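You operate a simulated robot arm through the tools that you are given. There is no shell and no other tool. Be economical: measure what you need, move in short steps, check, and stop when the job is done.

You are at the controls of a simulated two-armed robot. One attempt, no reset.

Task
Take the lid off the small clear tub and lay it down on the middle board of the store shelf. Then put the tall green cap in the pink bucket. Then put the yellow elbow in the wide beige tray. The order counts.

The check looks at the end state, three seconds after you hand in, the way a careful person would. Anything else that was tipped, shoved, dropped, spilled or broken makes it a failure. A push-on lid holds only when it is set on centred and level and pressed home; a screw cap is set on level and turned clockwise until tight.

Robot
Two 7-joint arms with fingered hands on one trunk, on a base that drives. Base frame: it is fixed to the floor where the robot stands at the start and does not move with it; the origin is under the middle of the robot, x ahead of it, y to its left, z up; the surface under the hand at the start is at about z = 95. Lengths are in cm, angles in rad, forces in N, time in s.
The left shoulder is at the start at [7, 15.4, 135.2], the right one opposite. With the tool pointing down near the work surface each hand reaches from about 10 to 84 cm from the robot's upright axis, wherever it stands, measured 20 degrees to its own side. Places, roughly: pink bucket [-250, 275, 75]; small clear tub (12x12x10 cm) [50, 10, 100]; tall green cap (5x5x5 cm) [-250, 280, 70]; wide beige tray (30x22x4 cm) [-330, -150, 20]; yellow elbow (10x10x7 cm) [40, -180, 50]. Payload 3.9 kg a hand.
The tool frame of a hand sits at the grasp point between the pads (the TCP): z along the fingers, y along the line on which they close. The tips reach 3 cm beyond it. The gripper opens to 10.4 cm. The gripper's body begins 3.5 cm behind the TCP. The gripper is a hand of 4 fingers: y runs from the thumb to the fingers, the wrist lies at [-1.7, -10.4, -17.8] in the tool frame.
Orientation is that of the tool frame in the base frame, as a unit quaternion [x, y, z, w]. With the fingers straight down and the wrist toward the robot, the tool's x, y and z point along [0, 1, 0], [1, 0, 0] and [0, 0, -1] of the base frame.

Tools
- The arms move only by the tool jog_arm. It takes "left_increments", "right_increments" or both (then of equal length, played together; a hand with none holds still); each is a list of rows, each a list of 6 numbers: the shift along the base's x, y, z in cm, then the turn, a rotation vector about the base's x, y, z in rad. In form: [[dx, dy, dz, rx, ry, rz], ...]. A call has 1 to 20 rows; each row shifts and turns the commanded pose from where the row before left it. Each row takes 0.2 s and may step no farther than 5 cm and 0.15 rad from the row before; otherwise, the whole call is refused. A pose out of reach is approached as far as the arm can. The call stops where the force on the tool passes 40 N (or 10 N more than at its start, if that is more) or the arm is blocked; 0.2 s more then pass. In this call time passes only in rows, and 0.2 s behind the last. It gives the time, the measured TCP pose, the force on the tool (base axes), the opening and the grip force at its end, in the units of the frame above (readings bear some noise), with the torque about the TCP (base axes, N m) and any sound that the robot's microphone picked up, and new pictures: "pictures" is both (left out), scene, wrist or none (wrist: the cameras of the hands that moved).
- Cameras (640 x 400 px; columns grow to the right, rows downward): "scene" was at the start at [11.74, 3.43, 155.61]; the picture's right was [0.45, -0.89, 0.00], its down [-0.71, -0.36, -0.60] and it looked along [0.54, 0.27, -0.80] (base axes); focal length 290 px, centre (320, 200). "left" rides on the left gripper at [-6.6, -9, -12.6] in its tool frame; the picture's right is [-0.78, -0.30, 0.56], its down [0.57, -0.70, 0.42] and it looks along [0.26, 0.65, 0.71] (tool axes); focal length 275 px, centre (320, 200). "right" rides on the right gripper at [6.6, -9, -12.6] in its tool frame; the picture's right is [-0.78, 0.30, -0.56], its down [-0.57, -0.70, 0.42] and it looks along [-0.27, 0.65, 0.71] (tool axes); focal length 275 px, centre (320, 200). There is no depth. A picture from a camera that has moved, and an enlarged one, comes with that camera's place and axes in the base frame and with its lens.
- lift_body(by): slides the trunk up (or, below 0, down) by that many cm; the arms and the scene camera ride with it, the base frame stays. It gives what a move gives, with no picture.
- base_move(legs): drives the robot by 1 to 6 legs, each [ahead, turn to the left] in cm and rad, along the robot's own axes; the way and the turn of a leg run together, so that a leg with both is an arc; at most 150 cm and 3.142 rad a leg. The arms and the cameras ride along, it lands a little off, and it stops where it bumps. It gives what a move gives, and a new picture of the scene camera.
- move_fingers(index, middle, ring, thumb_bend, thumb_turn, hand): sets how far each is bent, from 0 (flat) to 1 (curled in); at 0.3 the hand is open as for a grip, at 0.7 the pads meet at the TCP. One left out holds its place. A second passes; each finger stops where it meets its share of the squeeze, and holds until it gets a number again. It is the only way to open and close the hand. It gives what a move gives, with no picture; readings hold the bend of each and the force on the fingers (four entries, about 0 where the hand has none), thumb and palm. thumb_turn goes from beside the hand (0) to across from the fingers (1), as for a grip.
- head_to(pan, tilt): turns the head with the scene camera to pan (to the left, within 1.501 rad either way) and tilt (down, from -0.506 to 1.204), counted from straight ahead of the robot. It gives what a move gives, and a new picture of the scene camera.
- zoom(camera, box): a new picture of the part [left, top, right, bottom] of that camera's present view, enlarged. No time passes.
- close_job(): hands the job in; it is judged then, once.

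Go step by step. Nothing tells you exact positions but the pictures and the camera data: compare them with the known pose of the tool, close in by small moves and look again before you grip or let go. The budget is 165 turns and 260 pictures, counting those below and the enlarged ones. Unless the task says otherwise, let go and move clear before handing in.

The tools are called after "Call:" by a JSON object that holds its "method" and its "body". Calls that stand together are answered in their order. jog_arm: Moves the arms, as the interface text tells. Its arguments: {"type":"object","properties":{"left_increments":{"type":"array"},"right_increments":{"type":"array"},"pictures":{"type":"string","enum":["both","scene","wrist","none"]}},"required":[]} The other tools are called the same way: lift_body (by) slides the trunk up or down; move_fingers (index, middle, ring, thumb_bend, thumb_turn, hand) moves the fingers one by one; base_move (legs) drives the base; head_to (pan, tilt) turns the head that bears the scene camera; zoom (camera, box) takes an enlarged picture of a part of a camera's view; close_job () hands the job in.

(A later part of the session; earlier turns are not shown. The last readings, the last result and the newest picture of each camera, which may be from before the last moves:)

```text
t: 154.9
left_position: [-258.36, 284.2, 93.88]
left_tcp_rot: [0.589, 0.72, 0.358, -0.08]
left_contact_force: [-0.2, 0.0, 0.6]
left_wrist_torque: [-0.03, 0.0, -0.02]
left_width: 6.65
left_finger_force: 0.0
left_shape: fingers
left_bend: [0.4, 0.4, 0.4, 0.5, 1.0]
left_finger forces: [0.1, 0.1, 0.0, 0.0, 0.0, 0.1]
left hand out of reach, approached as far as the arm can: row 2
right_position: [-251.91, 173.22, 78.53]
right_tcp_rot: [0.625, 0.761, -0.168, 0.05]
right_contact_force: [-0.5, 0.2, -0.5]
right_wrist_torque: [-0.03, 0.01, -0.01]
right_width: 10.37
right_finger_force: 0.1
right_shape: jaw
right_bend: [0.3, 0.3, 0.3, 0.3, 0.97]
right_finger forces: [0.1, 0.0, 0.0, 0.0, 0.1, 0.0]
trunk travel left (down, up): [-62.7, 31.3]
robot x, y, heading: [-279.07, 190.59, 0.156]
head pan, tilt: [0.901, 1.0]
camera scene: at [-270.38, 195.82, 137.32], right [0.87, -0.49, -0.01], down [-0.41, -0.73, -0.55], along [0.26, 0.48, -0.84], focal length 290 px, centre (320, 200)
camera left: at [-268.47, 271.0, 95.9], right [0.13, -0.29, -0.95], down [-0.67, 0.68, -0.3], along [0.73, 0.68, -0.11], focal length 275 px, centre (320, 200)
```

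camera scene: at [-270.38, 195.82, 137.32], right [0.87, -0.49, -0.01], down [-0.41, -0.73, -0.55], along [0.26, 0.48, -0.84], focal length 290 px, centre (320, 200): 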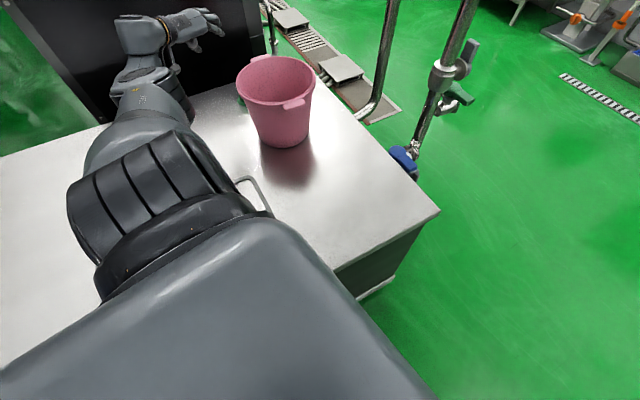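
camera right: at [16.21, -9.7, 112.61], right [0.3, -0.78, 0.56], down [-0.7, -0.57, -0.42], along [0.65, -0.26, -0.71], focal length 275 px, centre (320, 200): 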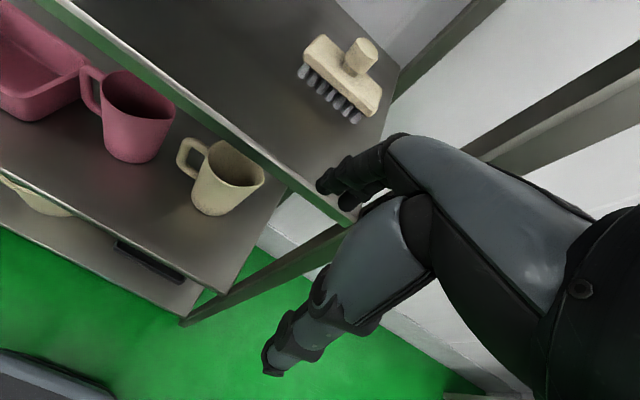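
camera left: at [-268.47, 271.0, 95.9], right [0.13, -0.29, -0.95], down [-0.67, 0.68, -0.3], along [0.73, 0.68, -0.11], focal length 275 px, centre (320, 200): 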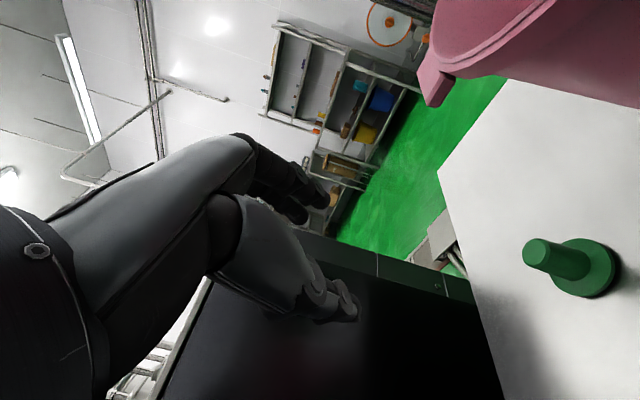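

The roll works: the boom is now on the left and the cap is in clear view. Lowering in stages.

Call:
{"method": "lift_body", "body": {"by": -10}}

Call:
{"method": "jog_arm", "body": {"left_increments": [[0, 0, -1.5, 0, 0, 0], [0, 0, -1.5, 0, 0, 0]], "pictures": "both"}}

```text
t: 156.2
left_position: [-258.38, 284.1, 84.01]
left_tcp_rot: [0.59, 0.719, 0.357, -0.081]
left_contact_force: [0.0, -0.3, 0.8]
left_wrist_torque: [-0.04, -0.03, -0.01]
left_width: 6.68
left_finger_force: 0.1
left_shape: fingers
left_bend: [0.4, 0.4, 0.4, 0.5, 1.0]
left_finger forces: [0.0, 0.0, 0.0, 0.0, 0.0, 0.1]
right_position: [-251.84, 173.18, 68.26]
right_tcp_rot: [0.625, 0.76, -0.169, 0.048]
right_contact_force: [-0.1, 0.2, 1.0]
right_wrist_torque: [-0.02, 0.02, -0.04]
right_width: 10.39
right_finger_force: 0.0
right_shape: jaw
right_bend: [0.3, 0.3, 0.3, 0.3, 0.97]
right_finger forces: [0.0, 0.0, 0.0, 0.1, 0.0, 0.0]
trunk travel left (down, up): [-52.7, 41.3]
robot x, y, heading: [-279.42, 190.11, 0.157]
head pan, tilt: [0.901, 1.0]
```

```text
t: 156.8
left_position: [-258.43, 284.12, 81.06]
left_tcp_rot: [0.589, 0.72, 0.358, -0.081]
left_contact_force: [0.0, -0.3, 0.7]
left_wrist_torque: [-0.02, 0.01, -0.01]
left_width: 6.63
left_finger_force: 0.0
left_shape: fingers
left_bend: [0.4, 0.4, 0.4, 0.5, 1.0]
left_finger forces: [0.0, 0.1, 0.0, 0.0, 0.1, 0.0]
right_position: [-251.84, 173.1, 68.42]
right_tcp_rot: [0.626, 0.76, -0.168, 0.049]
right_contact_force: [0.4, 0.4, -0.1]
right_wrist_torque: [0.0, 0.0, 0.03]
right_width: 10.37
right_finger_force: 0.0
right_shape: jaw
right_bend: [0.3, 0.3, 0.3, 0.3, 0.97]
right_finger forces: [0.1, 0.0, 0.0, 0.1, 0.0, 0.0]
trunk travel left (down, up): [-52.7, 41.3]
robot x, y, heading: [-279.5, 190.17, 0.157]
head pan, tilt: [0.901, 1.0]
camera scene: at [-270.36, 195.65, 127.26], right [0.87, -0.49, -0.01], down [-0.41, -0.73, -0.55], along [0.26, 0.48, -0.84], focal length 290 px, centre (320, 200)
camera left: at [-268.4, 270.89, 82.98], right [0.13, -0.29, -0.95], down [-0.67, 0.68, -0.3], along [0.73, 0.68, -0.11], focal length 275 px, centre (320, 200)
```

scene: 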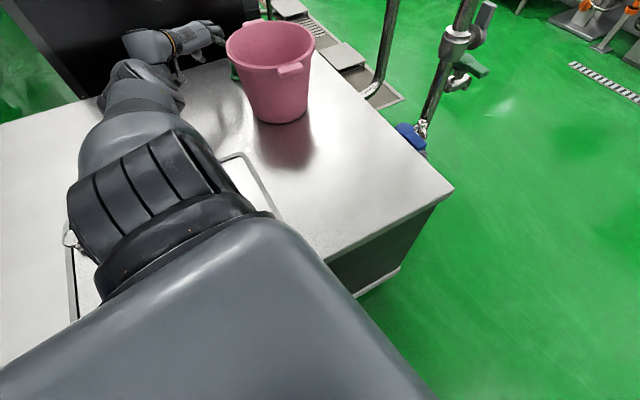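
left: 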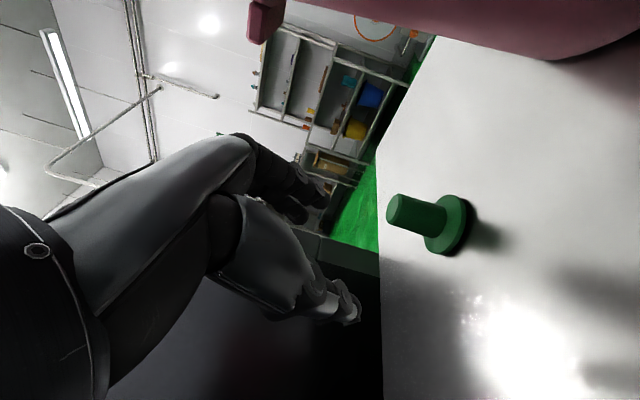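

Good view: the cap is about 8 cm right of the grip point. I'll open a bit more and approach in steps, watching the bucket.

Call:
{"method": "move_fingers", "body": {"hand": "left", "index": 0.36, "middle": 0.36, "ring": 0.36, "thumb_bend": 0.45}}

Call:
{"method": "jog_arm", "body": {"left_increments": [[1.7, 0.6, -1, 0, 0, 0], [1.7, 0.6, -1, 0, 0, 0]], "pictures": "both"}}

Call:
{"method": "zoom", "body": {"camera": "scene", "box": [120, 0, 320, 130]}}

```text
t: 157.8
left_position: [-258.53, 284.07, 81.11]
left_tcp_rot: [0.589, 0.72, 0.357, -0.081]
left_contact_force: [0.1, 0.2, 0.1]
left_wrist_torque: [0.03, -0.02, 0.0]
left_width: 7.74
left_finger_force: 0.1
left_shape: fingers
left_bend: [0.36, 0.36, 0.36, 0.45, 0.99]
left_finger forces: [0.0, 0.0, 0.0, 0.0, 0.0, 0.0]
right_position: [-251.9, 173.07, 68.43]
right_tcp_rot: [0.625, 0.76, -0.169, 0.051]
right_contact_force: [0.5, -0.2, -0.1]
right_wrist_torque: [-0.01, 0.0, -0.01]
right_width: 10.4
right_finger_force: 0.1
right_shape: jaw
right_bend: [0.3, 0.3, 0.3, 0.3, 0.97]
right_finger forces: [0.0, 0.0, 0.1, 0.0, 0.0, 0.0]
trunk travel left (down, up): [-52.7, 41.3]
robot x, y, heading: [-278.98, 190.57, 0.155]
head pan, tilt: [0.901, 1.0]
```

```text
t: 158.4
left_position: [-255.69, 283.67, 79.79]
left_tcp_rot: [0.59, 0.72, 0.357, -0.08]
left_contact_force: [-0.6, 0.2, -0.1]
left_wrist_torque: [-0.01, -0.01, 0.03]
left_width: 7.77
left_finger_force: 0.0
left_shape: fingers
left_bend: [0.36, 0.36, 0.36, 0.45, 0.99]
left_finger forces: [0.1, 0.1, 0.1, 0.1, 0.0, 0.0]
left hand out of reach, approached as far as the arm can: row 1, 2
right_position: [-251.86, 173.18, 68.55]
right_tcp_rot: [0.625, 0.761, -0.168, 0.05]
right_contact_force: [-0.5, -0.5, 0.4]
right_wrist_torque: [-0.03, -0.02, 0.05]
right_width: 10.37
right_finger_force: 0.0
right_shape: jaw
right_bend: [0.3, 0.3, 0.3, 0.3, 0.97]
right_finger forces: [0.0, 0.1, 0.0, 0.0, 0.0, 0.1]
trunk travel left (down, up): [-52.7, 41.3]
robot x, y, heading: [-279.27, 190.2, 0.155]
head pan, tilt: [0.901, 1.0]
camera scene: at [-270.4, 195.66, 127.33], right [0.87, -0.49, -0.01], down [-0.41, -0.73, -0.55], along [0.26, 0.48, -0.84], focal length 290 px, centre (320, 200)
camera left: at [-265.6, 270.42, 81.72], right [0.13, -0.29, -0.95], down [-0.67, 0.68, -0.3], along [0.73, 0.68, -0.11], focal length 275 px, centre (320, 200)
```

scene: 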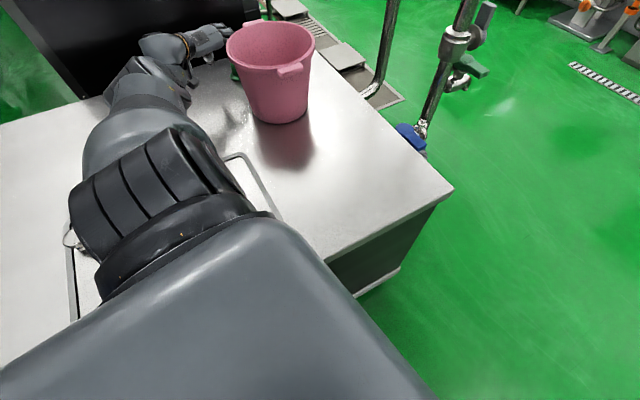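
left: 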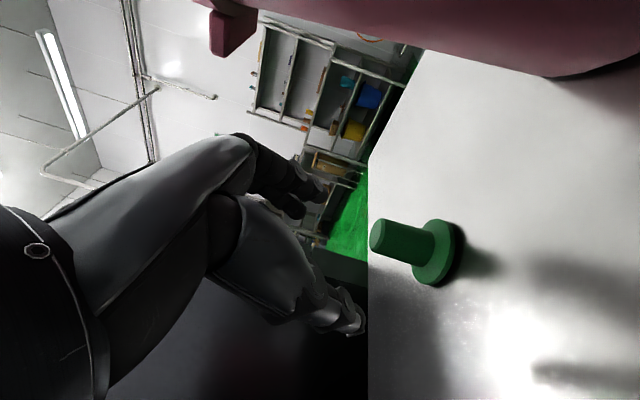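

```text
3.08 times, centred on (220, 65) of scene
camera zoom: at [-270.4, 195.66, 127.33], right [0.87, -0.49, -0.01], down [-0.41, -0.73, -0.55], along [0.26, 0.48, -0.84], focal length 892 px, centre (628, 615)
```

zoom: 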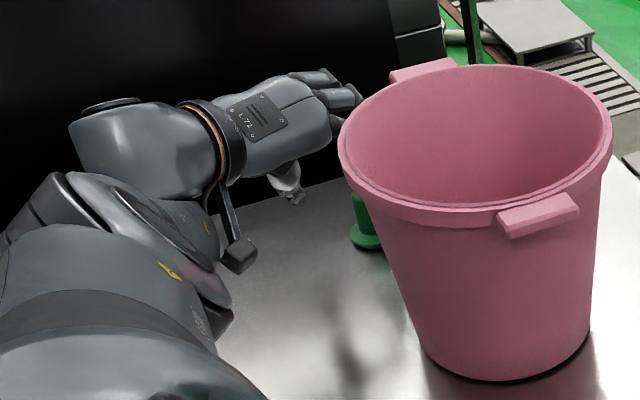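

Only a few centimetres short. I'll lower the shoulder relative to the hand, roll the hand back slightly, and turn the base a little right.

Call:
{"method": "jog_arm", "body": {"left_increments": [[0, 0, 2.5, -0.03, -0.06, 0.073], [0, 0, 2.5, -0.03, -0.06, 0.073]], "pictures": "none"}}

Call:
{"method": "lift_body", "body": {"by": -8}}

Call:
{"method": "base_move", "body": {"legs": [[0, -0.06]]}}

Call:
{"method": "jog_arm", "body": {"left_increments": [[0, 1, 0, 0, 0, 0], [0, 1, 0, 0, 0, 0]], "pictures": "wrist"}}

```text
t: 159.0
left_position: [-255.6, 283.53, 84.74]
left_tcp_rot: [0.516, 0.774, 0.364, -0.043]
left_contact_force: [0.2, 0.0, 0.2]
left_wrist_torque: [-0.02, -0.01, -0.03]
left_width: 7.78
left_finger_force: 0.2
left_shape: fingers
left_bend: [0.36, 0.36, 0.36, 0.45, 0.99]
left_finger forces: [0.0, 0.0, 0.0, 0.1, 0.1, 0.0]
right_position: [-251.86, 173.11, 68.6]
right_tcp_rot: [0.625, 0.76, -0.169, 0.05]
right_contact_force: [0.1, -0.2, -0.4]
right_wrist_torque: [0.01, 0.01, -0.01]
right_width: 10.38
right_finger_force: 0.1
right_shape: jaw
right_bend: [0.3, 0.3, 0.3, 0.3, 0.97]
right_finger forces: [0.0, 0.1, 0.0, 0.1, 0.0, 0.1]
trunk travel left (down, up): [-52.7, 41.3]
robot x, y, heading: [-278.86, 190.46, 0.163]
head pan, tilt: [0.901, 1.0]
```

```text
t: 160.2
left_position: [-255.62, 283.62, 76.65]
left_tcp_rot: [0.515, 0.774, 0.365, -0.045]
left_contact_force: [-0.1, 1.2, 0.4]
left_wrist_torque: [-0.03, -0.04, 0.01]
left_width: 7.78
left_finger_force: 0.0
left_shape: fingers
left_bend: [0.36, 0.36, 0.36, 0.45, 0.99]
left_finger forces: [0.0, 0.1, 0.0, 0.0, 0.1, 0.0]
right_position: [-252.02, 173.11, 60.35]
right_tcp_rot: [0.624, 0.761, -0.169, 0.049]
right_contact_force: [-0.7, 0.2, 0.1]
right_wrist_torque: [-0.03, -0.03, -0.02]
right_width: 10.39
right_finger_force: 0.0
right_shape: jaw
right_bend: [0.3, 0.3, 0.3, 0.3, 0.97]
right_finger forces: [0.0, 0.0, 0.0, 0.1, 0.0, 0.0]
trunk travel left (down, up): [-44.7, 49.3]
robot x, y, heading: [-279.21, 190.08, 0.16]
head pan, tilt: [0.901, 1.0]
```

```text
t: 161.0
left_position: [-249.97, 282.04, 76.72]
left_tcp_rot: [0.539, 0.758, 0.366, -0.034]
left_contact_force: [0.4, -0.6, -0.5]
left_wrist_torque: [0.02, -0.02, 0.01]
left_width: 7.84
left_finger_force: 0.1
left_shape: fingers
left_bend: [0.36, 0.36, 0.36, 0.45, 0.99]
left_finger forces: [0.0, 0.0, 0.0, 0.0, 0.1, 0.1]
right_position: [-253.02, 171.39, 60.3]
right_tcp_rot: [0.647, 0.742, -0.17, 0.044]
right_contact_force: [0.1, -0.1, 0.1]
right_wrist_torque: [-0.02, 0.0, -0.01]
right_width: 10.39
right_finger_force: 0.1
right_shape: jaw
right_bend: [0.3, 0.3, 0.3, 0.3, 0.97]
right_finger forces: [0.0, 0.0, 0.0, 0.0, 0.0, 0.0]
trunk travel left (down, up): [-44.7, 49.3]
robot x, y, heading: [-279.48, 190.38, 0.099]
head pan, tilt: [0.901, 1.0]
camera scene: at [-270.06, 195.11, 119.27], right [0.84, -0.54, -0.01], down [-0.46, -0.7, -0.55], along [0.29, 0.47, -0.84], focal length 290 px, centre (320, 200)
```

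scene: 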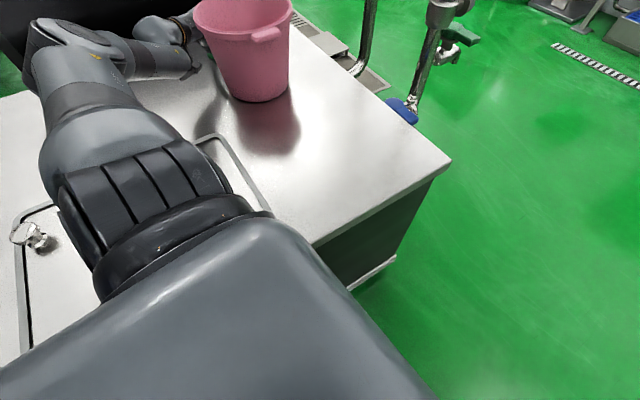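

```text
t: 161.6
left_position: [-250.07, 284.14, 76.75]
left_tcp_rot: [0.539, 0.758, 0.365, -0.034]
left_contact_force: [0.2, 0.9, -0.1]
left_wrist_torque: [0.01, -0.02, -0.01]
left_width: 7.83
left_finger_force: 0.1
left_shape: fingers
left_bend: [0.36, 0.36, 0.36, 0.45, 0.99]
left_finger forces: [0.0, 0.0, 0.0, 0.0, 0.0, 0.0]
right_position: [-252.92, 171.38, 60.47]
right_tcp_rot: [0.646, 0.742, -0.172, 0.045]
right_contact_force: [1.1, 0.1, 0.4]
right_wrist_torque: [0.02, 0.01, -0.01]
right_width: 10.36
right_finger_force: 0.1
right_shape: jaw
right_bend: [0.3, 0.3, 0.3, 0.3, 0.97]
right_finger forces: [0.0, 0.1, 0.0, 0.0, 0.0, 0.0]
trunk travel left (down, up): [-44.7, 49.3]
robot x, y, heading: [-279.23, 190.07, 0.101]
head pan, tilt: [0.901, 1.0]
camera left: at [-259.12, 270.18, 78.27], right [0.27, -0.33, -0.91], down [-0.68, 0.6, -0.42], along [0.68, 0.73, -0.07], focal length 275 px, centre (320, 200)
```

left: 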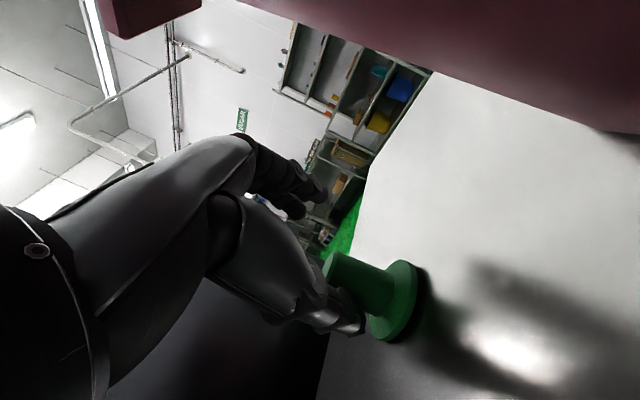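

Reach is good now and the stem lies between thumb and fingers in view. Advancing along the finger direction.

Call:
{"method": "jog_arm", "body": {"left_increments": [[0.6, 1.05, -1.3, 0, 0, 0], [0.6, 1.05, -1.3, 0, 0, 0]], "pictures": "wrist"}}

Call:
{"method": "zoom", "body": {"camera": "left", "box": [220, 140, 480, 360]}}

```text
t: 162.2
left_position: [-248.95, 284.39, 75.52]
left_tcp_rot: [0.539, 0.758, 0.365, -0.034]
left_contact_force: [0.3, -0.3, -0.5]
left_wrist_torque: [0.01, -0.03, 0.01]
left_width: 7.84
left_finger_force: 0.1
left_shape: fingers
left_bend: [0.36, 0.36, 0.36, 0.45, 0.99]
left_finger forces: [0.0, 0.1, 0.1, 0.0, 0.1, 0.1]
left hand out of reach, approached as far as the arm can: row 1, 2
right_position: [-253.11, 171.44, 60.35]
right_tcp_rot: [0.647, 0.742, -0.173, 0.046]
right_contact_force: [0.4, 0.0, 0.5]
right_wrist_torque: [0.0, 0.03, -0.02]
right_width: 10.39
right_finger_force: 0.1
right_shape: jaw
right_bend: [0.3, 0.3, 0.3, 0.3, 0.97]
right_finger forces: [0.0, 0.0, 0.0, 0.0, 0.0, 0.1]
trunk travel left (down, up): [-44.7, 49.3]
robot x, y, heading: [-279.38, 189.74, 0.094]
head pan, tilt: [0.901, 1.0]
camera left: at [-258.06, 270.48, 77.16], right [0.27, -0.33, -0.91], down [-0.68, 0.6, -0.42], along [0.68, 0.73, -0.07], focal length 275 px, centre (320, 200)
```

left: 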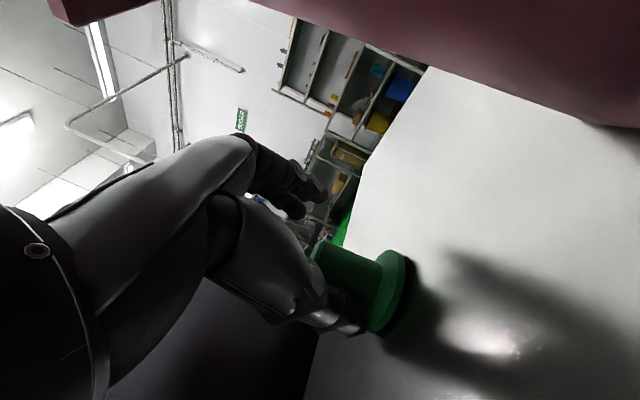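

```text
1.82 times, centred on (350, 250) of left
camera zoom: at [-258.06, 270.48, 77.16], right [0.27, -0.33, -0.91], down [-0.68, 0.6, -0.42], along [0.68, 0.73, -0.07], focal length 500 px, centre (266, 109)
```

zoom: 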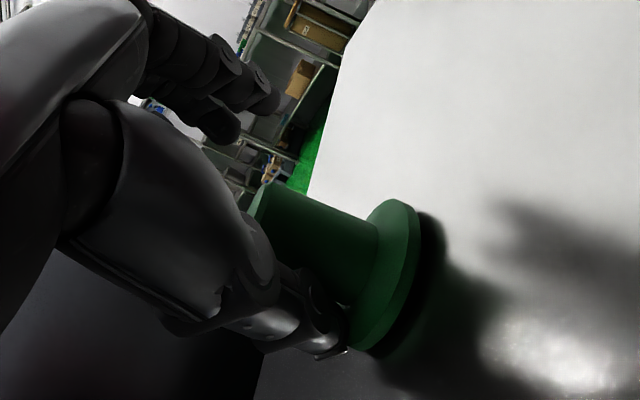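

Short by about 2.5 cm again. I'll move the hand left and up, drive the base 11 cm ahead so the shoulder faces the cap, and come back.

Call:
{"method": "jog_arm", "body": {"left_increments": [[-0.5, -1, 2.5, 0, 0, 0], [-1, -1, 2.5, 0, 0, 0], [-3.5, 0, 0, 0, 0, 0], [-3.5, 0, 0, 0, 0, 0], [-3.5, 0, 0, 0, 0, 0]], "pictures": "none"}}

Call:
{"method": "base_move", "body": {"legs": [[11, 0]]}}

Call:
{"method": "jog_arm", "body": {"left_increments": [[0, 1.5, 0, 0, 0, 0], [0, 1.5, 0, 0, 0, 0], [0, 1, 0, 0, 0, 0]], "pictures": "wrist"}}

```text
t: 163.4
left_position: [-261.0, 282.4, 80.69]
left_tcp_rot: [0.538, 0.758, 0.366, -0.034]
left_contact_force: [0.3, -0.3, 0.2]
left_wrist_torque: [0.0, -0.01, -0.02]
left_width: 7.81
left_finger_force: 0.0
left_shape: fingers
left_bend: [0.36, 0.36, 0.36, 0.45, 0.99]
left_finger forces: [0.0, 0.0, 0.1, 0.0, 0.1, 0.1]
right_position: [-252.99, 171.35, 60.42]
right_tcp_rot: [0.647, 0.742, -0.172, 0.046]
right_contact_force: [-0.4, -0.7, -0.2]
right_wrist_torque: [-0.02, 0.02, 0.05]
right_width: 10.41
right_finger_force: 0.0
right_shape: jaw
right_bend: [0.3, 0.3, 0.3, 0.3, 0.97]
right_finger forces: [0.0, 0.0, 0.1, 0.1, 0.0, 0.0]
trunk travel left (down, up): [-44.7, 49.3]
robot x, y, heading: [-279.12, 190.02, 0.101]
head pan, tilt: [0.901, 1.0]
```

```text
t: 164.6
left_position: [-254.86, 283.23, 80.31]
left_tcp_rot: [0.536, 0.761, 0.364, -0.035]
left_contact_force: [-0.4, 0.3, 0.2]
left_wrist_torque: [0.03, -0.02, -0.01]
left_width: 7.84
left_finger_force: 0.0
left_shape: fingers
left_bend: [0.36, 0.36, 0.36, 0.45, 0.99]
left_finger forces: [0.1, 0.1, 0.0, 0.0, 0.1, 0.1]
right_position: [-245.55, 171.96, 60.0]
right_tcp_rot: [0.638, 0.746, -0.181, 0.057]
right_contact_force: [-0.3, 0.4, 0.1]
right_wrist_torque: [-0.01, 0.0, 0.04]
right_width: 10.39
right_finger_force: 0.0
right_shape: jaw
right_bend: [0.3, 0.3, 0.3, 0.3, 0.97]
right_finger forces: [0.0, 0.1, 0.0, 0.0, 0.0, 0.1]
trunk travel left (down, up): [-44.7, 49.3]
robot x, y, heading: [-271.91, 190.28, 0.166]
head pan, tilt: [0.901, 1.0]
stopped in leg 1: the robot was blocked; the commanded pose is now the measured one
camera scene: at [-263.56, 196.35, 119.41], right [0.88, -0.48, 0.0], down [-0.41, -0.73, -0.55], along [0.26, 0.48, -0.84], focal length 290 px, centre (320, 200)
```

scene: 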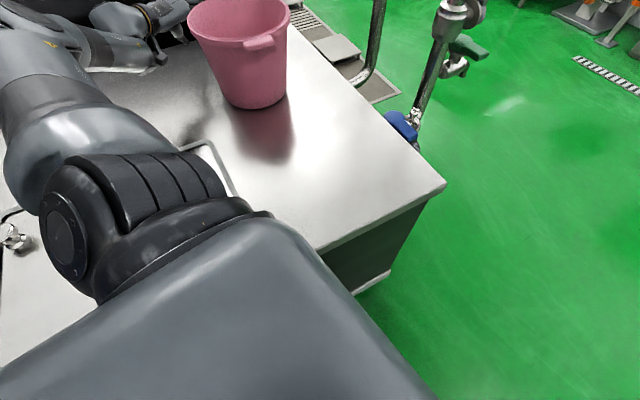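

```text
t: 165.4
left_position: [-254.78, 286.11, 80.48]
left_tcp_rot: [0.537, 0.761, 0.363, -0.035]
left_contact_force: [-0.8, -0.2, 0.9]
left_wrist_torque: [0.02, 0.01, 0.01]
left_width: 7.81
left_finger_force: 0.1
left_shape: fingers
left_bend: [0.36, 0.36, 0.36, 0.45, 0.99]
left_finger forces: [0.1, 0.1, 0.1, 0.0, 0.1, 0.0]
left hand out of reach, approached as far as the arm can: row 3
right_position: [-245.49, 172.0, 59.94]
right_tcp_rot: [0.638, 0.746, -0.179, 0.056]
right_contact_force: [-0.1, -0.1, -0.1]
right_wrist_torque: [-0.02, 0.02, 0.01]
right_width: 10.37
right_finger_force: 0.2
right_shape: jaw
right_bend: [0.3, 0.3, 0.3, 0.3, 0.97]
right_finger forces: [0.0, 0.1, 0.1, 0.0, 0.0, 0.0]
trunk travel left (down, up): [-44.7, 49.3]
robot x, y, heading: [-271.78, 190.39, 0.17]
head pan, tilt: [0.901, 1.0]
camera left: at [-263.88, 272.23, 82.19], right [0.27, -0.33, -0.9], down [-0.69, 0.59, -0.42], along [0.68, 0.73, -0.07], focal length 275 px, centre (320, 200)
```

left: 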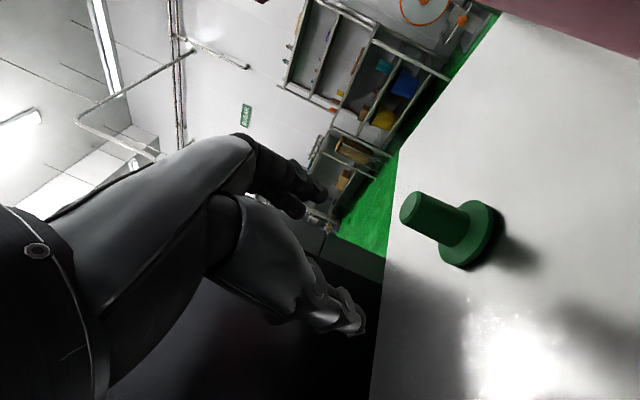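

Now the reach in y is enough. Moving right over the cap at this height, then lowering by the trunk.

Call:
{"method": "jog_arm", "body": {"left_increments": [[2.5, 0, 0, 0, 0, 0], [2.5, 0, 0, 0, 0, 0], [2.2, 0, 0, 0, 0, 0]], "pictures": "wrist"}}

Call:
{"method": "zoom", "body": {"camera": "scene", "box": [80, 0, 320, 130]}}

```text
t: 166.2
left_position: [-247.42, 286.38, 80.43]
left_tcp_rot: [0.536, 0.761, 0.364, -0.036]
left_contact_force: [-0.7, -1.2, -0.1]
left_wrist_torque: [0.02, 0.0, 0.0]
left_width: 7.82
left_finger_force: 0.0
left_shape: fingers
left_bend: [0.36, 0.36, 0.36, 0.45, 0.99]
left_finger forces: [0.0, 0.1, 0.0, 0.0, 0.0, 0.0]
right_position: [-245.51, 171.91, 60.01]
right_tcp_rot: [0.638, 0.747, -0.18, 0.056]
right_contact_force: [-0.1, 0.5, -0.2]
right_wrist_torque: [0.04, 0.0, -0.02]
right_width: 10.36
right_finger_force: 0.1
right_shape: jaw
right_bend: [0.3, 0.3, 0.3, 0.3, 0.97]
right_finger forces: [0.0, 0.0, 0.1, 0.0, 0.0, 0.0]
trunk travel left (down, up): [-44.7, 49.3]
robot x, y, heading: [-272.19, 189.8, 0.169]
head pan, tilt: [0.901, 1.0]
camera left: at [-256.52, 272.38, 82.08], right [0.27, -0.33, -0.91], down [-0.69, 0.59, -0.42], along [0.67, 0.74, -0.07], focal length 275 px, centre (320, 200)
```

left: 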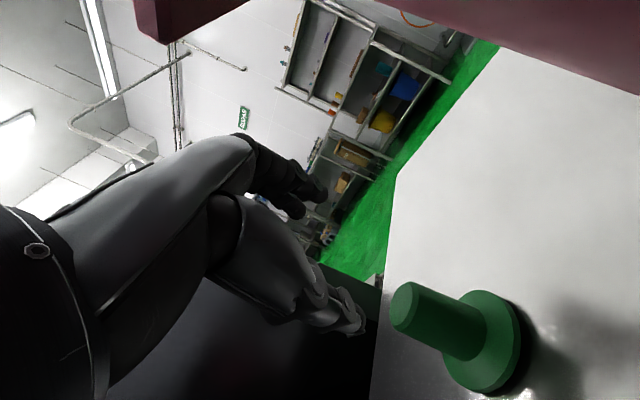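

```text
2.67 times, centred on (200, 65) of scene
camera zoom: at [-263.57, 196.26, 119.32], right [0.88, -0.48, 0.0], down [-0.41, -0.73, -0.55], along [0.26, 0.48, -0.84], focal length 773 px, centre (640, 560)
```

zoom: 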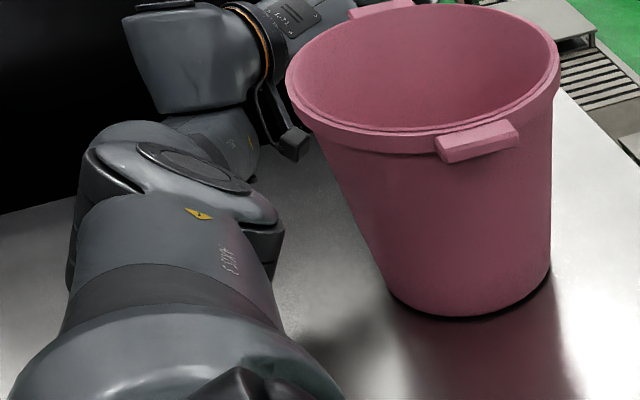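

Triangulating two views puts the cap at [-249.5, 284.4] with stem top z≈75. Correcting over it, then lowering.

Call:
{"method": "jog_arm", "body": {"left_increments": [[-1.3, -1.4, 0, 0, 0, 0], [-1.3, -1.4, 0, 0, 0, 0], [0, 0, -1.2, 0, 0, 0], [0, 0, -1.2, 0, 0, 0]], "pictures": "wrist"}}

Call:
{"method": "zoom", "body": {"camera": "left", "box": [220, 140, 480, 360]}}

```text
t: 167.2
left_position: [-250.1, 283.33, 77.89]
left_tcp_rot: [0.536, 0.76, 0.364, -0.035]
left_contact_force: [0.0, 0.2, -0.1]
left_wrist_torque: [-0.01, -0.02, -0.01]
left_width: 7.8
left_finger_force: 0.1
left_shape: fingers
left_bend: [0.36, 0.36, 0.36, 0.45, 0.99]
left_finger forces: [0.0, 0.1, 0.1, 0.1, 0.0, 0.0]
right_position: [-245.56, 172.09, 60.04]
right_tcp_rot: [0.638, 0.747, -0.18, 0.056]
right_contact_force: [0.4, 0.0, 0.3]
right_wrist_torque: [0.03, -0.01, -0.01]
right_width: 10.36
right_finger_force: 0.1
right_shape: jaw
right_bend: [0.3, 0.3, 0.3, 0.3, 0.97]
right_finger forces: [0.0, 0.1, 0.1, 0.0, 0.0, 0.0]
trunk travel left (down, up): [-44.7, 49.3]
robot x, y, heading: [-272.12, 190.61, 0.166]
head pan, tilt: [0.901, 1.0]
camera left: at [-259.11, 269.35, 79.61], right [0.27, -0.33, -0.9], down [-0.69, 0.59, -0.42], along [0.68, 0.73, -0.07], focal length 275 px, centre (320, 200)
```

left: 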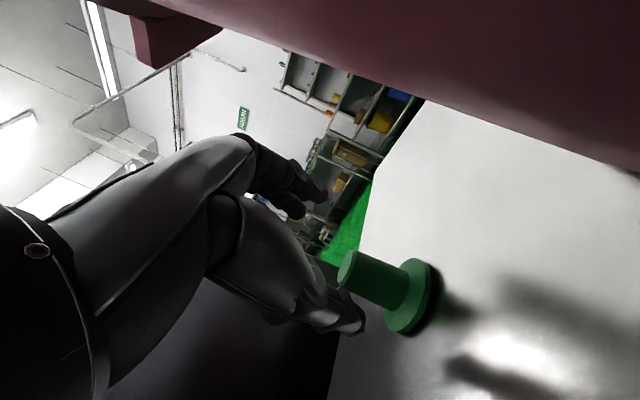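

```text
1.82 times, centred on (350, 250) of left
camera zoom: at [-259.11, 269.35, 79.61], right [0.27, -0.33, -0.9], down [-0.69, 0.59, -0.42], along [0.68, 0.73, -0.07], focal length 500 px, centre (266, 109)
```

zoom: 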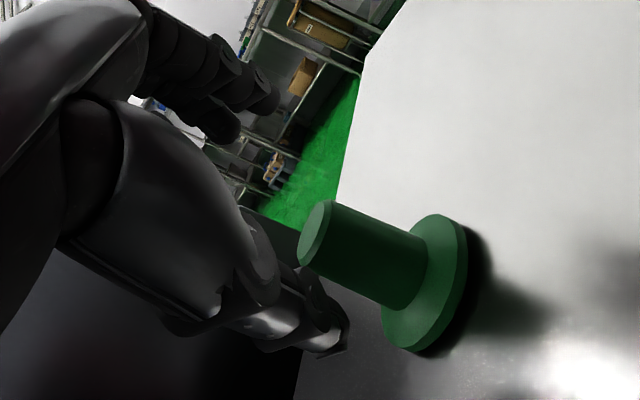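

The cap flange (5 cm) gives the same place: [-250, 283.8], top z≈75. Small correction and down 2.5 cm.

Call:
{"method": "jog_arm", "body": {"left_increments": [[-0.45, -0.4, 0, 0, 0, 0], [0, 0, -1.2, 0, 0, 0], [0, 0, -1.1, 0, 0, 0]], "pictures": "wrist"}}

Call:
{"method": "zoom", "body": {"camera": "left", "box": [220, 140, 480, 360]}}

```text
t: 168.0
left_position: [-250.56, 282.88, 75.74]
left_tcp_rot: [0.537, 0.761, 0.363, -0.035]
left_contact_force: [-0.1, 0.4, 0.9]
left_wrist_torque: [0.02, 0.02, -0.02]
left_width: 7.84
left_finger_force: 0.1
left_shape: fingers
left_bend: [0.36, 0.36, 0.36, 0.45, 0.99]
left_finger forces: [0.0, 0.0, 0.0, 0.1, 0.0, 0.0]
right_position: [-245.49, 171.91, 60.0]
right_tcp_rot: [0.638, 0.746, -0.181, 0.056]
right_contact_force: [0.5, 0.5, 0.1]
right_wrist_torque: [0.01, 0.01, -0.02]
right_width: 10.36
right_finger_force: 0.0
right_shape: jaw
right_bend: [0.3, 0.3, 0.3, 0.3, 0.97]
right_finger forces: [0.1, 0.0, 0.0, 0.1, 0.0, 0.0]
trunk travel left (down, up): [-44.7, 49.3]
robot x, y, heading: [-271.86, 190.11, 0.165]
head pan, tilt: [0.901, 1.0]
camera left: at [-259.54, 268.93, 77.44], right [0.27, -0.33, -0.9], down [-0.69, 0.59, -0.42], along [0.67, 0.73, -0.07], focal length 275 px, centre (320, 200)
```

left: 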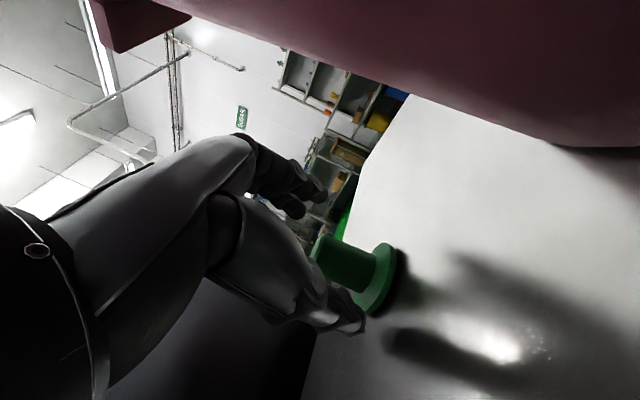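

```text
1.82 times, centred on (350, 250) of left
camera zoom: at [-259.54, 268.93, 77.44], right [0.27, -0.33, -0.9], down [-0.69, 0.59, -0.42], along [0.67, 0.73, -0.07], focal length 500 px, centre (266, 109)
```

zoom: 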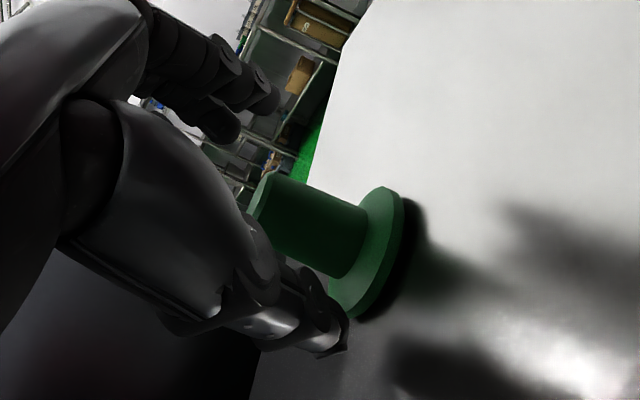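

Nearly in place; 0.8 cm lower, then close.

Call:
{"method": "jog_arm", "body": {"left_increments": [[-0.2, 0, -0.8, 0, 0, 0]], "pictures": "none"}}

Call:
{"method": "move_fingers", "body": {"hand": "left", "index": 0.8, "middle": 0.8, "ring": 0.8, "thumb_bend": 0.7}}

Call:
{"method": "zoom", "body": {"camera": "left", "box": [220, 140, 480, 360]}}

```text
t: 168.4
left_position: [-250.81, 282.88, 74.89]
left_tcp_rot: [0.536, 0.761, 0.364, -0.035]
left_contact_force: [0.3, 0.7, 0.7]
left_wrist_torque: [0.0, 0.04, -0.02]
left_width: 7.79
left_finger_force: 1.3
left_shape: fingers
left_bend: [0.36, 0.36, 0.36, 0.45, 1.0]
left_finger forces: [0.0, 0.1, 0.0, 0.1, 1.1, 0.0]
right_position: [-245.44, 171.99, 59.92]
right_tcp_rot: [0.638, 0.747, -0.18, 0.055]
right_contact_force: [0.0, 0.6, 0.3]
right_wrist_torque: [0.03, 0.0, 0.02]
right_width: 10.37
right_finger_force: 0.1
right_shape: jaw
right_bend: [0.3, 0.3, 0.3, 0.3, 0.97]
right_finger forces: [0.0, 0.0, 0.1, 0.0, 0.1, 0.1]
trunk travel left (down, up): [-44.7, 49.3]
robot x, y, heading: [-271.7, 190.24, 0.169]
head pan, tilt: [0.901, 1.0]
```

```text
t: 169.4
left_position: [-250.59, 282.94, 75.2]
left_tcp_rot: [0.536, 0.76, 0.366, -0.033]
left_contact_force: [3.2, 2.3, 22.8]
left_wrist_torque: [0.19, -0.06, 0.0]
left_width: 2.06
left_finger_force: 22.4
left_shape: fingers
left_bend: [0.79, 0.78, 0.8, 0.6, 1.0]
left_finger forces: [15.6, 15.6, 0.1, 0.0, 13.0, 0.0]
right_position: [-245.42, 171.88, 60.0]
right_tcp_rot: [0.64, 0.745, -0.18, 0.054]
right_contact_force: [0.2, 0.0, -0.5]
right_wrist_torque: [-0.02, -0.02, -0.04]
right_width: 10.38
right_finger_force: 0.2
right_shape: jaw
right_bend: [0.3, 0.3, 0.3, 0.3, 0.97]
right_finger forces: [0.0, 0.0, 0.1, 0.0, 0.0, 0.0]
trunk travel left (down, up): [-44.7, 49.3]
robot x, y, heading: [-272.0, 190.17, 0.168]
head pan, tilt: [0.901, 1.0]
```

```text
1.82 times, centred on (350, 250) of left
camera zoom: at [-259.65, 268.94, 76.87], right [0.27, -0.33, -0.91], down [-0.69, 0.59, -0.42], along [0.68, 0.73, -0.07], focal length 500 px, centre (266, 109)
```

zoom: 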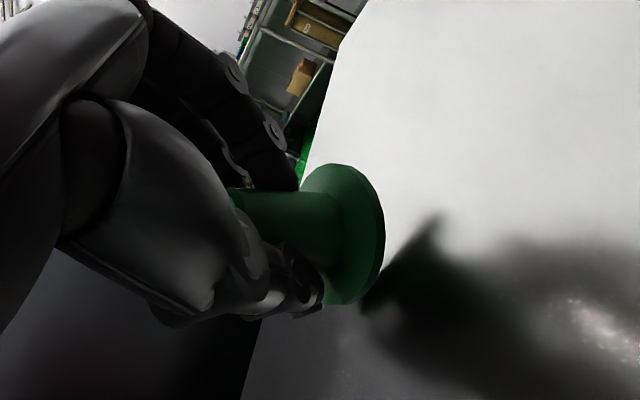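

Gripped by the stem with thumb and two fingers. Lifting slowly.

Call:
{"method": "lift_body", "body": {"by": 3}}

Call:
{"method": "lift_body", "body": {"by": 16}}

Call:
{"method": "jog_arm", "body": {"left_increments": [[0, 0, 0, 0, 0, 0]], "pictures": "both"}}

```text
t: 170.1
left_position: [-250.79, 282.88, 77.79]
left_tcp_rot: [0.537, 0.761, 0.363, -0.035]
left_contact_force: [-0.2, 1.0, -0.8]
left_wrist_torque: [-0.01, 0.02, -0.02]
left_width: 1.99
left_finger_force: 21.6
left_shape: fingers
left_bend: [0.79, 0.78, 0.8, 0.59, 1.0]
left_finger forces: [10.9, 11.4, 0.0, 0.0, 20.9, 0.0]
right_position: [-245.38, 171.9, 62.95]
right_tcp_rot: [0.639, 0.746, -0.18, 0.055]
right_contact_force: [-0.2, -0.3, 0.1]
right_wrist_torque: [0.01, 0.04, -0.03]
right_width: 10.38
right_finger_force: 0.1
right_shape: jaw
right_bend: [0.3, 0.3, 0.3, 0.3, 0.97]
right_finger forces: [0.1, 0.0, 0.1, 0.0, 0.1, 0.0]
trunk travel left (down, up): [-47.7, 46.3]
robot x, y, heading: [-272.04, 190.3, 0.162]
head pan, tilt: [0.901, 1.0]
```

```text
t: 171.9
left_position: [-250.86, 283.46, 93.12]
left_tcp_rot: [0.536, 0.763, 0.361, -0.033]
left_contact_force: [-0.5, 0.0, -0.2]
left_wrist_torque: [-0.03, -0.01, -0.04]
left_width: 1.97
left_finger_force: 21.9
left_shape: fingers
left_bend: [0.79, 0.78, 0.8, 0.59, 1.0]
left_finger forces: [10.8, 11.5, 0.0, 0.0, 21.0, 0.0]
right_position: [-245.38, 172.4, 79.02]
right_tcp_rot: [0.639, 0.745, -0.182, 0.056]
right_contact_force: [0.1, -1.0, 0.3]
right_wrist_torque: [0.02, -0.01, 0.0]
right_width: 10.38
right_finger_force: 0.1
right_shape: jaw
right_bend: [0.3, 0.3, 0.3, 0.3, 0.97]
right_finger forces: [0.0, 0.0, 0.0, 0.0, 0.0, 0.1]
trunk travel left (down, up): [-63.7, 30.3]
robot x, y, heading: [-271.83, 190.35, 0.166]
head pan, tilt: [0.901, 1.0]
```

```text
t: 172.3
left_position: [-250.85, 283.38, 93.09]
left_tcp_rot: [0.537, 0.762, 0.36, -0.032]
left_contact_force: [-1.0, 0.1, -0.3]
left_wrist_torque: [0.05, 0.02, 0.01]
left_width: 2.0
left_finger_force: 21.7
left_shape: fingers
left_bend: [0.79, 0.78, 0.8, 0.59, 1.0]
left_finger forces: [10.9, 11.5, 0.0, 0.0, 20.9, 0.0]
right_position: [-245.42, 172.51, 79.11]
right_tcp_rot: [0.639, 0.745, -0.182, 0.058]
right_contact_force: [-0.3, 0.1, 0.1]
right_wrist_torque: [0.05, 0.0, -0.03]
right_width: 10.36
right_finger_force: 0.0
right_shape: jaw
right_bend: [0.3, 0.3, 0.3, 0.3, 0.97]
right_finger forces: [0.1, 0.0, 0.1, 0.1, 0.0, 0.0]
trunk travel left (down, up): [-63.7, 30.3]
robot x, y, heading: [-272.04, 190.19, 0.161]
head pan, tilt: [0.901, 1.0]
camera scene: at [-263.54, 197.21, 138.27], right [0.88, -0.48, 0.0], down [-0.41, -0.74, -0.54], along [0.26, 0.47, -0.84], focal length 290 px, centre (320, 200)
camera left: at [-259.81, 269.52, 94.89], right [0.27, -0.34, -0.9], down [-0.69, 0.59, -0.43], along [0.67, 0.73, -0.08], focal length 275 px, centre (320, 200)
```

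scene: 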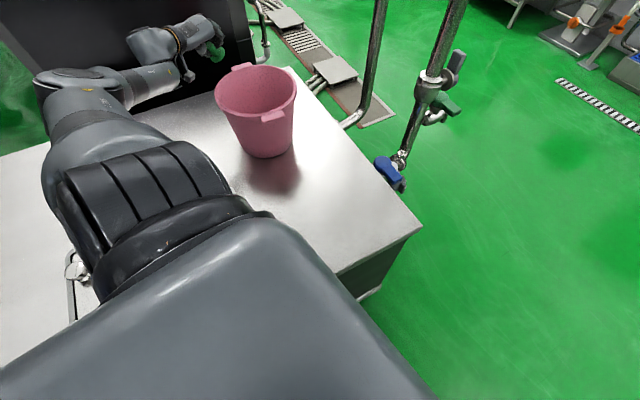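
left: 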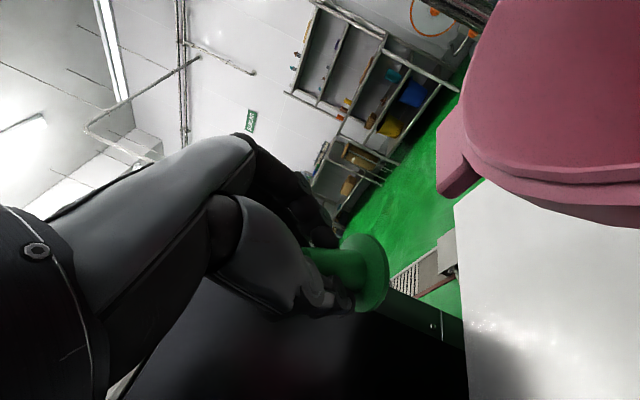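

Cap is securely held. Raising a bit more, then moving over the bucket centre (≈[-246, 265.5]).

Call:
{"method": "lift_body", "body": {"by": 6}}

Call:
{"method": "jog_arm", "body": {"left_increments": [[0.5, -3, 0, 0, 0, 0], [0.5, -3.5, 0, 0, 0, 0], [0.8, -3.5, 0, 0, 0, 0], [0.8, -3.5, 0, 0, 0, 0], [0.7, -3, 0, 0, 0, 0], [0.5, -2.3, 0, 0, 0, 0]], "pictures": "both"}}

Call:
{"method": "zoom", "body": {"camera": "scene", "box": [140, 20, 340, 180]}}

```text
t: 173.3
left_position: [-250.9, 283.39, 98.99]
left_tcp_rot: [0.537, 0.762, 0.36, -0.031]
left_contact_force: [-1.0, -0.6, -1.1]
left_wrist_torque: [0.03, -0.03, 0.0]
left_width: 2.0
left_finger_force: 21.7
left_shape: fingers
left_bend: [0.79, 0.78, 0.8, 0.59, 1.0]
left_finger forces: [10.9, 11.5, 0.0, 0.1, 21.0, 0.0]
right_position: [-245.49, 172.56, 85.04]
right_tcp_rot: [0.638, 0.745, -0.184, 0.058]
right_contact_force: [0.5, -0.3, 0.3]
right_wrist_torque: [0.01, 0.0, 0.01]
right_width: 10.37
right_finger_force: 0.0
right_shape: jaw
right_bend: [0.3, 0.3, 0.3, 0.3, 0.97]
right_finger forces: [0.1, 0.0, 0.0, 0.0, 0.0, 0.1]
trunk travel left (down, up): [-69.7, 24.3]
robot x, y, heading: [-271.79, 190.29, 0.167]
head pan, tilt: [0.901, 1.0]
```

```text
t: 174.8
left_position: [-247.06, 264.64, 99.01]
left_tcp_rot: [0.537, 0.762, 0.36, -0.033]
left_contact_force: [-0.3, -0.2, -0.8]
left_wrist_torque: [0.02, -0.01, -0.01]
left_width: 1.95
left_finger_force: 21.3
left_shape: fingers
left_bend: [0.79, 0.78, 0.8, 0.59, 1.0]
left_finger forces: [11.0, 10.7, 0.1, 0.0, 21.1, 0.1]
right_position: [-245.36, 172.35, 85.12]
right_tcp_rot: [0.639, 0.745, -0.182, 0.057]
right_contact_force: [0.3, 0.3, -0.4]
right_wrist_torque: [-0.01, 0.01, 0.02]
right_width: 10.37
right_finger_force: 0.1
right_shape: jaw
right_bend: [0.3, 0.3, 0.3, 0.3, 0.97]
right_finger forces: [0.1, 0.0, 0.0, 0.0, 0.0, 0.0]
trunk travel left (down, up): [-69.7, 24.3]
robot x, y, heading: [-271.65, 190.11, 0.163]
head pan, tilt: [0.901, 1.0]
camera scene: at [-263.54, 197.18, 144.27], right [0.88, -0.48, 0.0], down [-0.41, -0.74, -0.54], along [0.26, 0.47, -0.84], focal length 290 px, centre (320, 200)
camera left: at [-256.14, 250.78, 100.92], right [0.27, -0.34, -0.9], down [-0.69, 0.59, -0.42], along [0.67, 0.73, -0.08], focal length 275 px, centre (320, 200)
```

scene: 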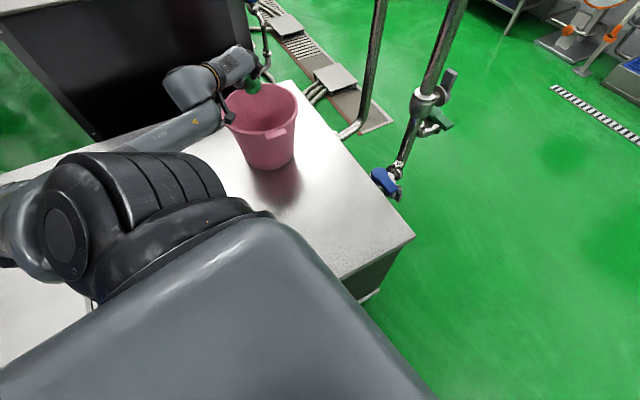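
left: 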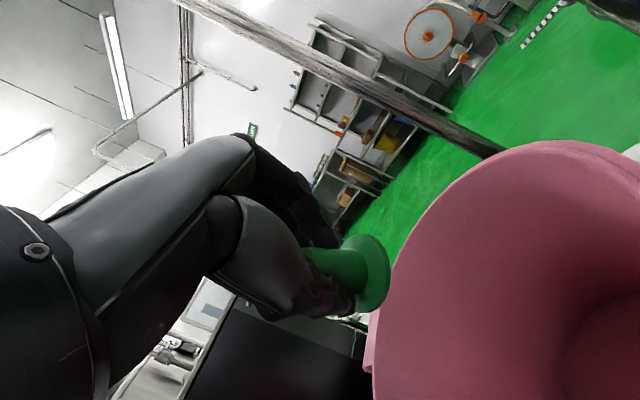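

```text
2.50 times, centred on (240, 100) of scene
camera zoom: at [-263.54, 197.18, 144.27], right [0.88, -0.48, 0.0], down [-0.41, -0.74, -0.54], along [0.26, 0.47, -0.84], focal length 725 px, centre (520, 450)
```

zoom: 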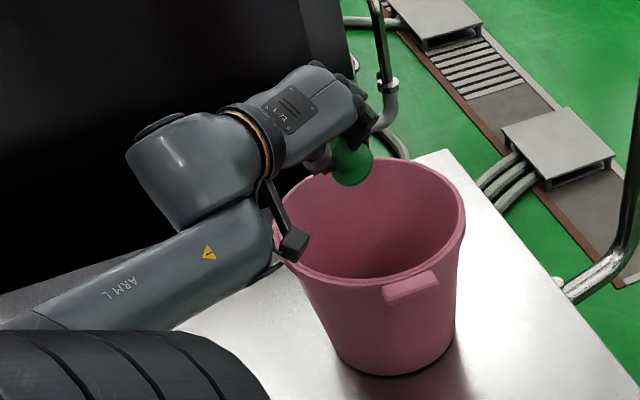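

The cap is over the opening. Shifting slightly toward the centre and lowering so the cap is inside the rim.

Call:
{"method": "jog_arm", "body": {"left_increments": [[1.3, 1.8, 0, 0, 0, 0]], "pictures": "none"}}

Call:
{"method": "lift_body", "body": {"by": -8}}

Call:
{"method": "jog_arm", "body": {"left_increments": [[0, 0, 0, 0, 0, 0]], "pictures": "wrist"}}

Call:
{"method": "zoom", "body": {"camera": "scene", "box": [140, 20, 340, 180]}}

```text
t: 175.2
left_position: [-245.76, 266.72, 98.82]
left_tcp_rot: [0.537, 0.763, 0.36, -0.033]
left_contact_force: [0.0, 0.4, -0.9]
left_wrist_torque: [0.02, -0.01, 0.01]
left_width: 1.99
left_finger_force: 21.1
left_shape: fingers
left_bend: [0.79, 0.78, 0.8, 0.59, 1.0]
left_finger forces: [10.9, 10.8, 0.0, 0.0, 21.0, 0.0]
right_position: [-245.41, 172.62, 85.02]
right_tcp_rot: [0.638, 0.745, -0.183, 0.059]
right_contact_force: [0.0, 0.2, -0.3]
right_wrist_torque: [-0.01, -0.05, -0.02]
right_width: 10.37
right_finger_force: 0.1
right_shape: jaw
right_bend: [0.3, 0.3, 0.3, 0.3, 0.97]
right_finger forces: [0.1, 0.0, 0.1, 0.0, 0.0, 0.0]
trunk travel left (down, up): [-69.7, 24.3]
robot x, y, heading: [-271.87, 190.33, 0.167]
head pan, tilt: [0.901, 1.0]
```

```text
t: 176.3
left_position: [-245.71, 266.0, 91.5]
left_tcp_rot: [0.537, 0.761, 0.362, -0.034]
left_contact_force: [-0.3, -0.4, -0.6]
left_wrist_torque: [-0.03, -0.02, 0.01]
left_width: 2.0
left_finger_force: 21.0
left_shape: fingers
left_bend: [0.79, 0.78, 0.8, 0.59, 1.0]
left_finger forces: [11.1, 10.7, 0.1, 0.0, 20.9, 0.0]
right_position: [-245.34, 171.88, 76.81]
right_tcp_rot: [0.638, 0.746, -0.182, 0.056]
right_contact_force: [-0.2, 0.2, 0.8]
right_wrist_torque: [0.0, -0.01, 0.01]
right_width: 10.35
right_finger_force: 0.2
right_shape: jaw
right_bend: [0.3, 0.3, 0.3, 0.3, 0.97]
right_finger forces: [0.0, 0.1, 0.1, 0.1, 0.0, 0.0]
trunk travel left (down, up): [-61.7, 32.3]
robot x, y, heading: [-271.78, 190.2, 0.169]
head pan, tilt: [0.901, 1.0]
```

```text
t: 176.7
left_position: [-245.66, 266.04, 91.37]
left_tcp_rot: [0.537, 0.761, 0.364, -0.034]
left_contact_force: [-0.2, 0.1, 0.5]
left_wrist_torque: [-0.01, 0.01, 0.03]
left_width: 1.96
left_finger_force: 20.7
left_shape: fingers
left_bend: [0.79, 0.78, 0.8, 0.59, 1.0]
left_finger forces: [11.0, 10.8, 0.0, 0.0, 21.1, 0.0]
right_position: [-245.34, 171.96, 76.91]
right_tcp_rot: [0.639, 0.746, -0.18, 0.055]
right_contact_force: [0.7, -0.3, -0.1]
right_wrist_torque: [-0.01, -0.02, 0.03]
right_width: 10.36
right_finger_force: 0.0
right_shape: jaw
right_bend: [0.3, 0.3, 0.3, 0.3, 0.97]
right_finger forces: [0.1, 0.0, 0.0, 0.0, 0.0, 0.0]
trunk travel left (down, up): [-61.7, 32.3]
robot x, y, heading: [-272.11, 190.63, 0.165]
head pan, tilt: [0.901, 1.0]
camera left: at [-254.68, 252.05, 93.18], right [0.27, -0.33, -0.9], down [-0.69, 0.59, -0.42], along [0.67, 0.73, -0.07], focal length 275 px, centre (320, 200)
```

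left: 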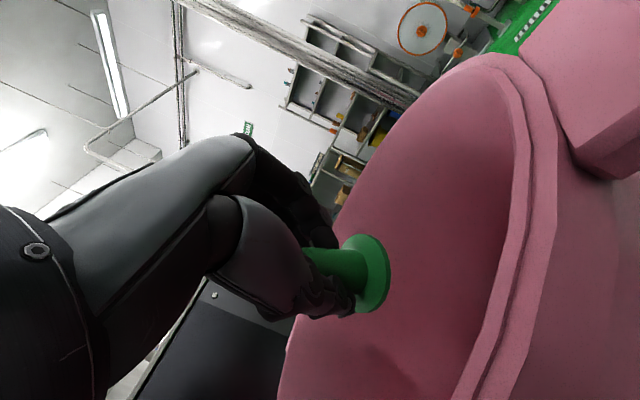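

```text
2.50 times, centred on (240, 100) of scene
camera zoom: at [-263.36, 196.32, 136.25], right [0.88, -0.48, 0.0], down [-0.41, -0.73, -0.54], along [0.26, 0.48, -0.84], focal length 725 px, centre (520, 450)
```

zoom: 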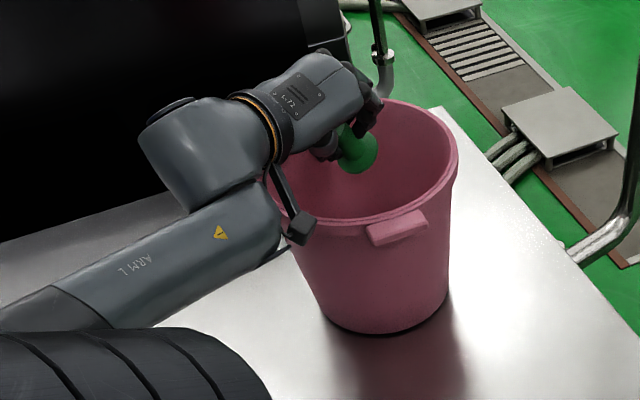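

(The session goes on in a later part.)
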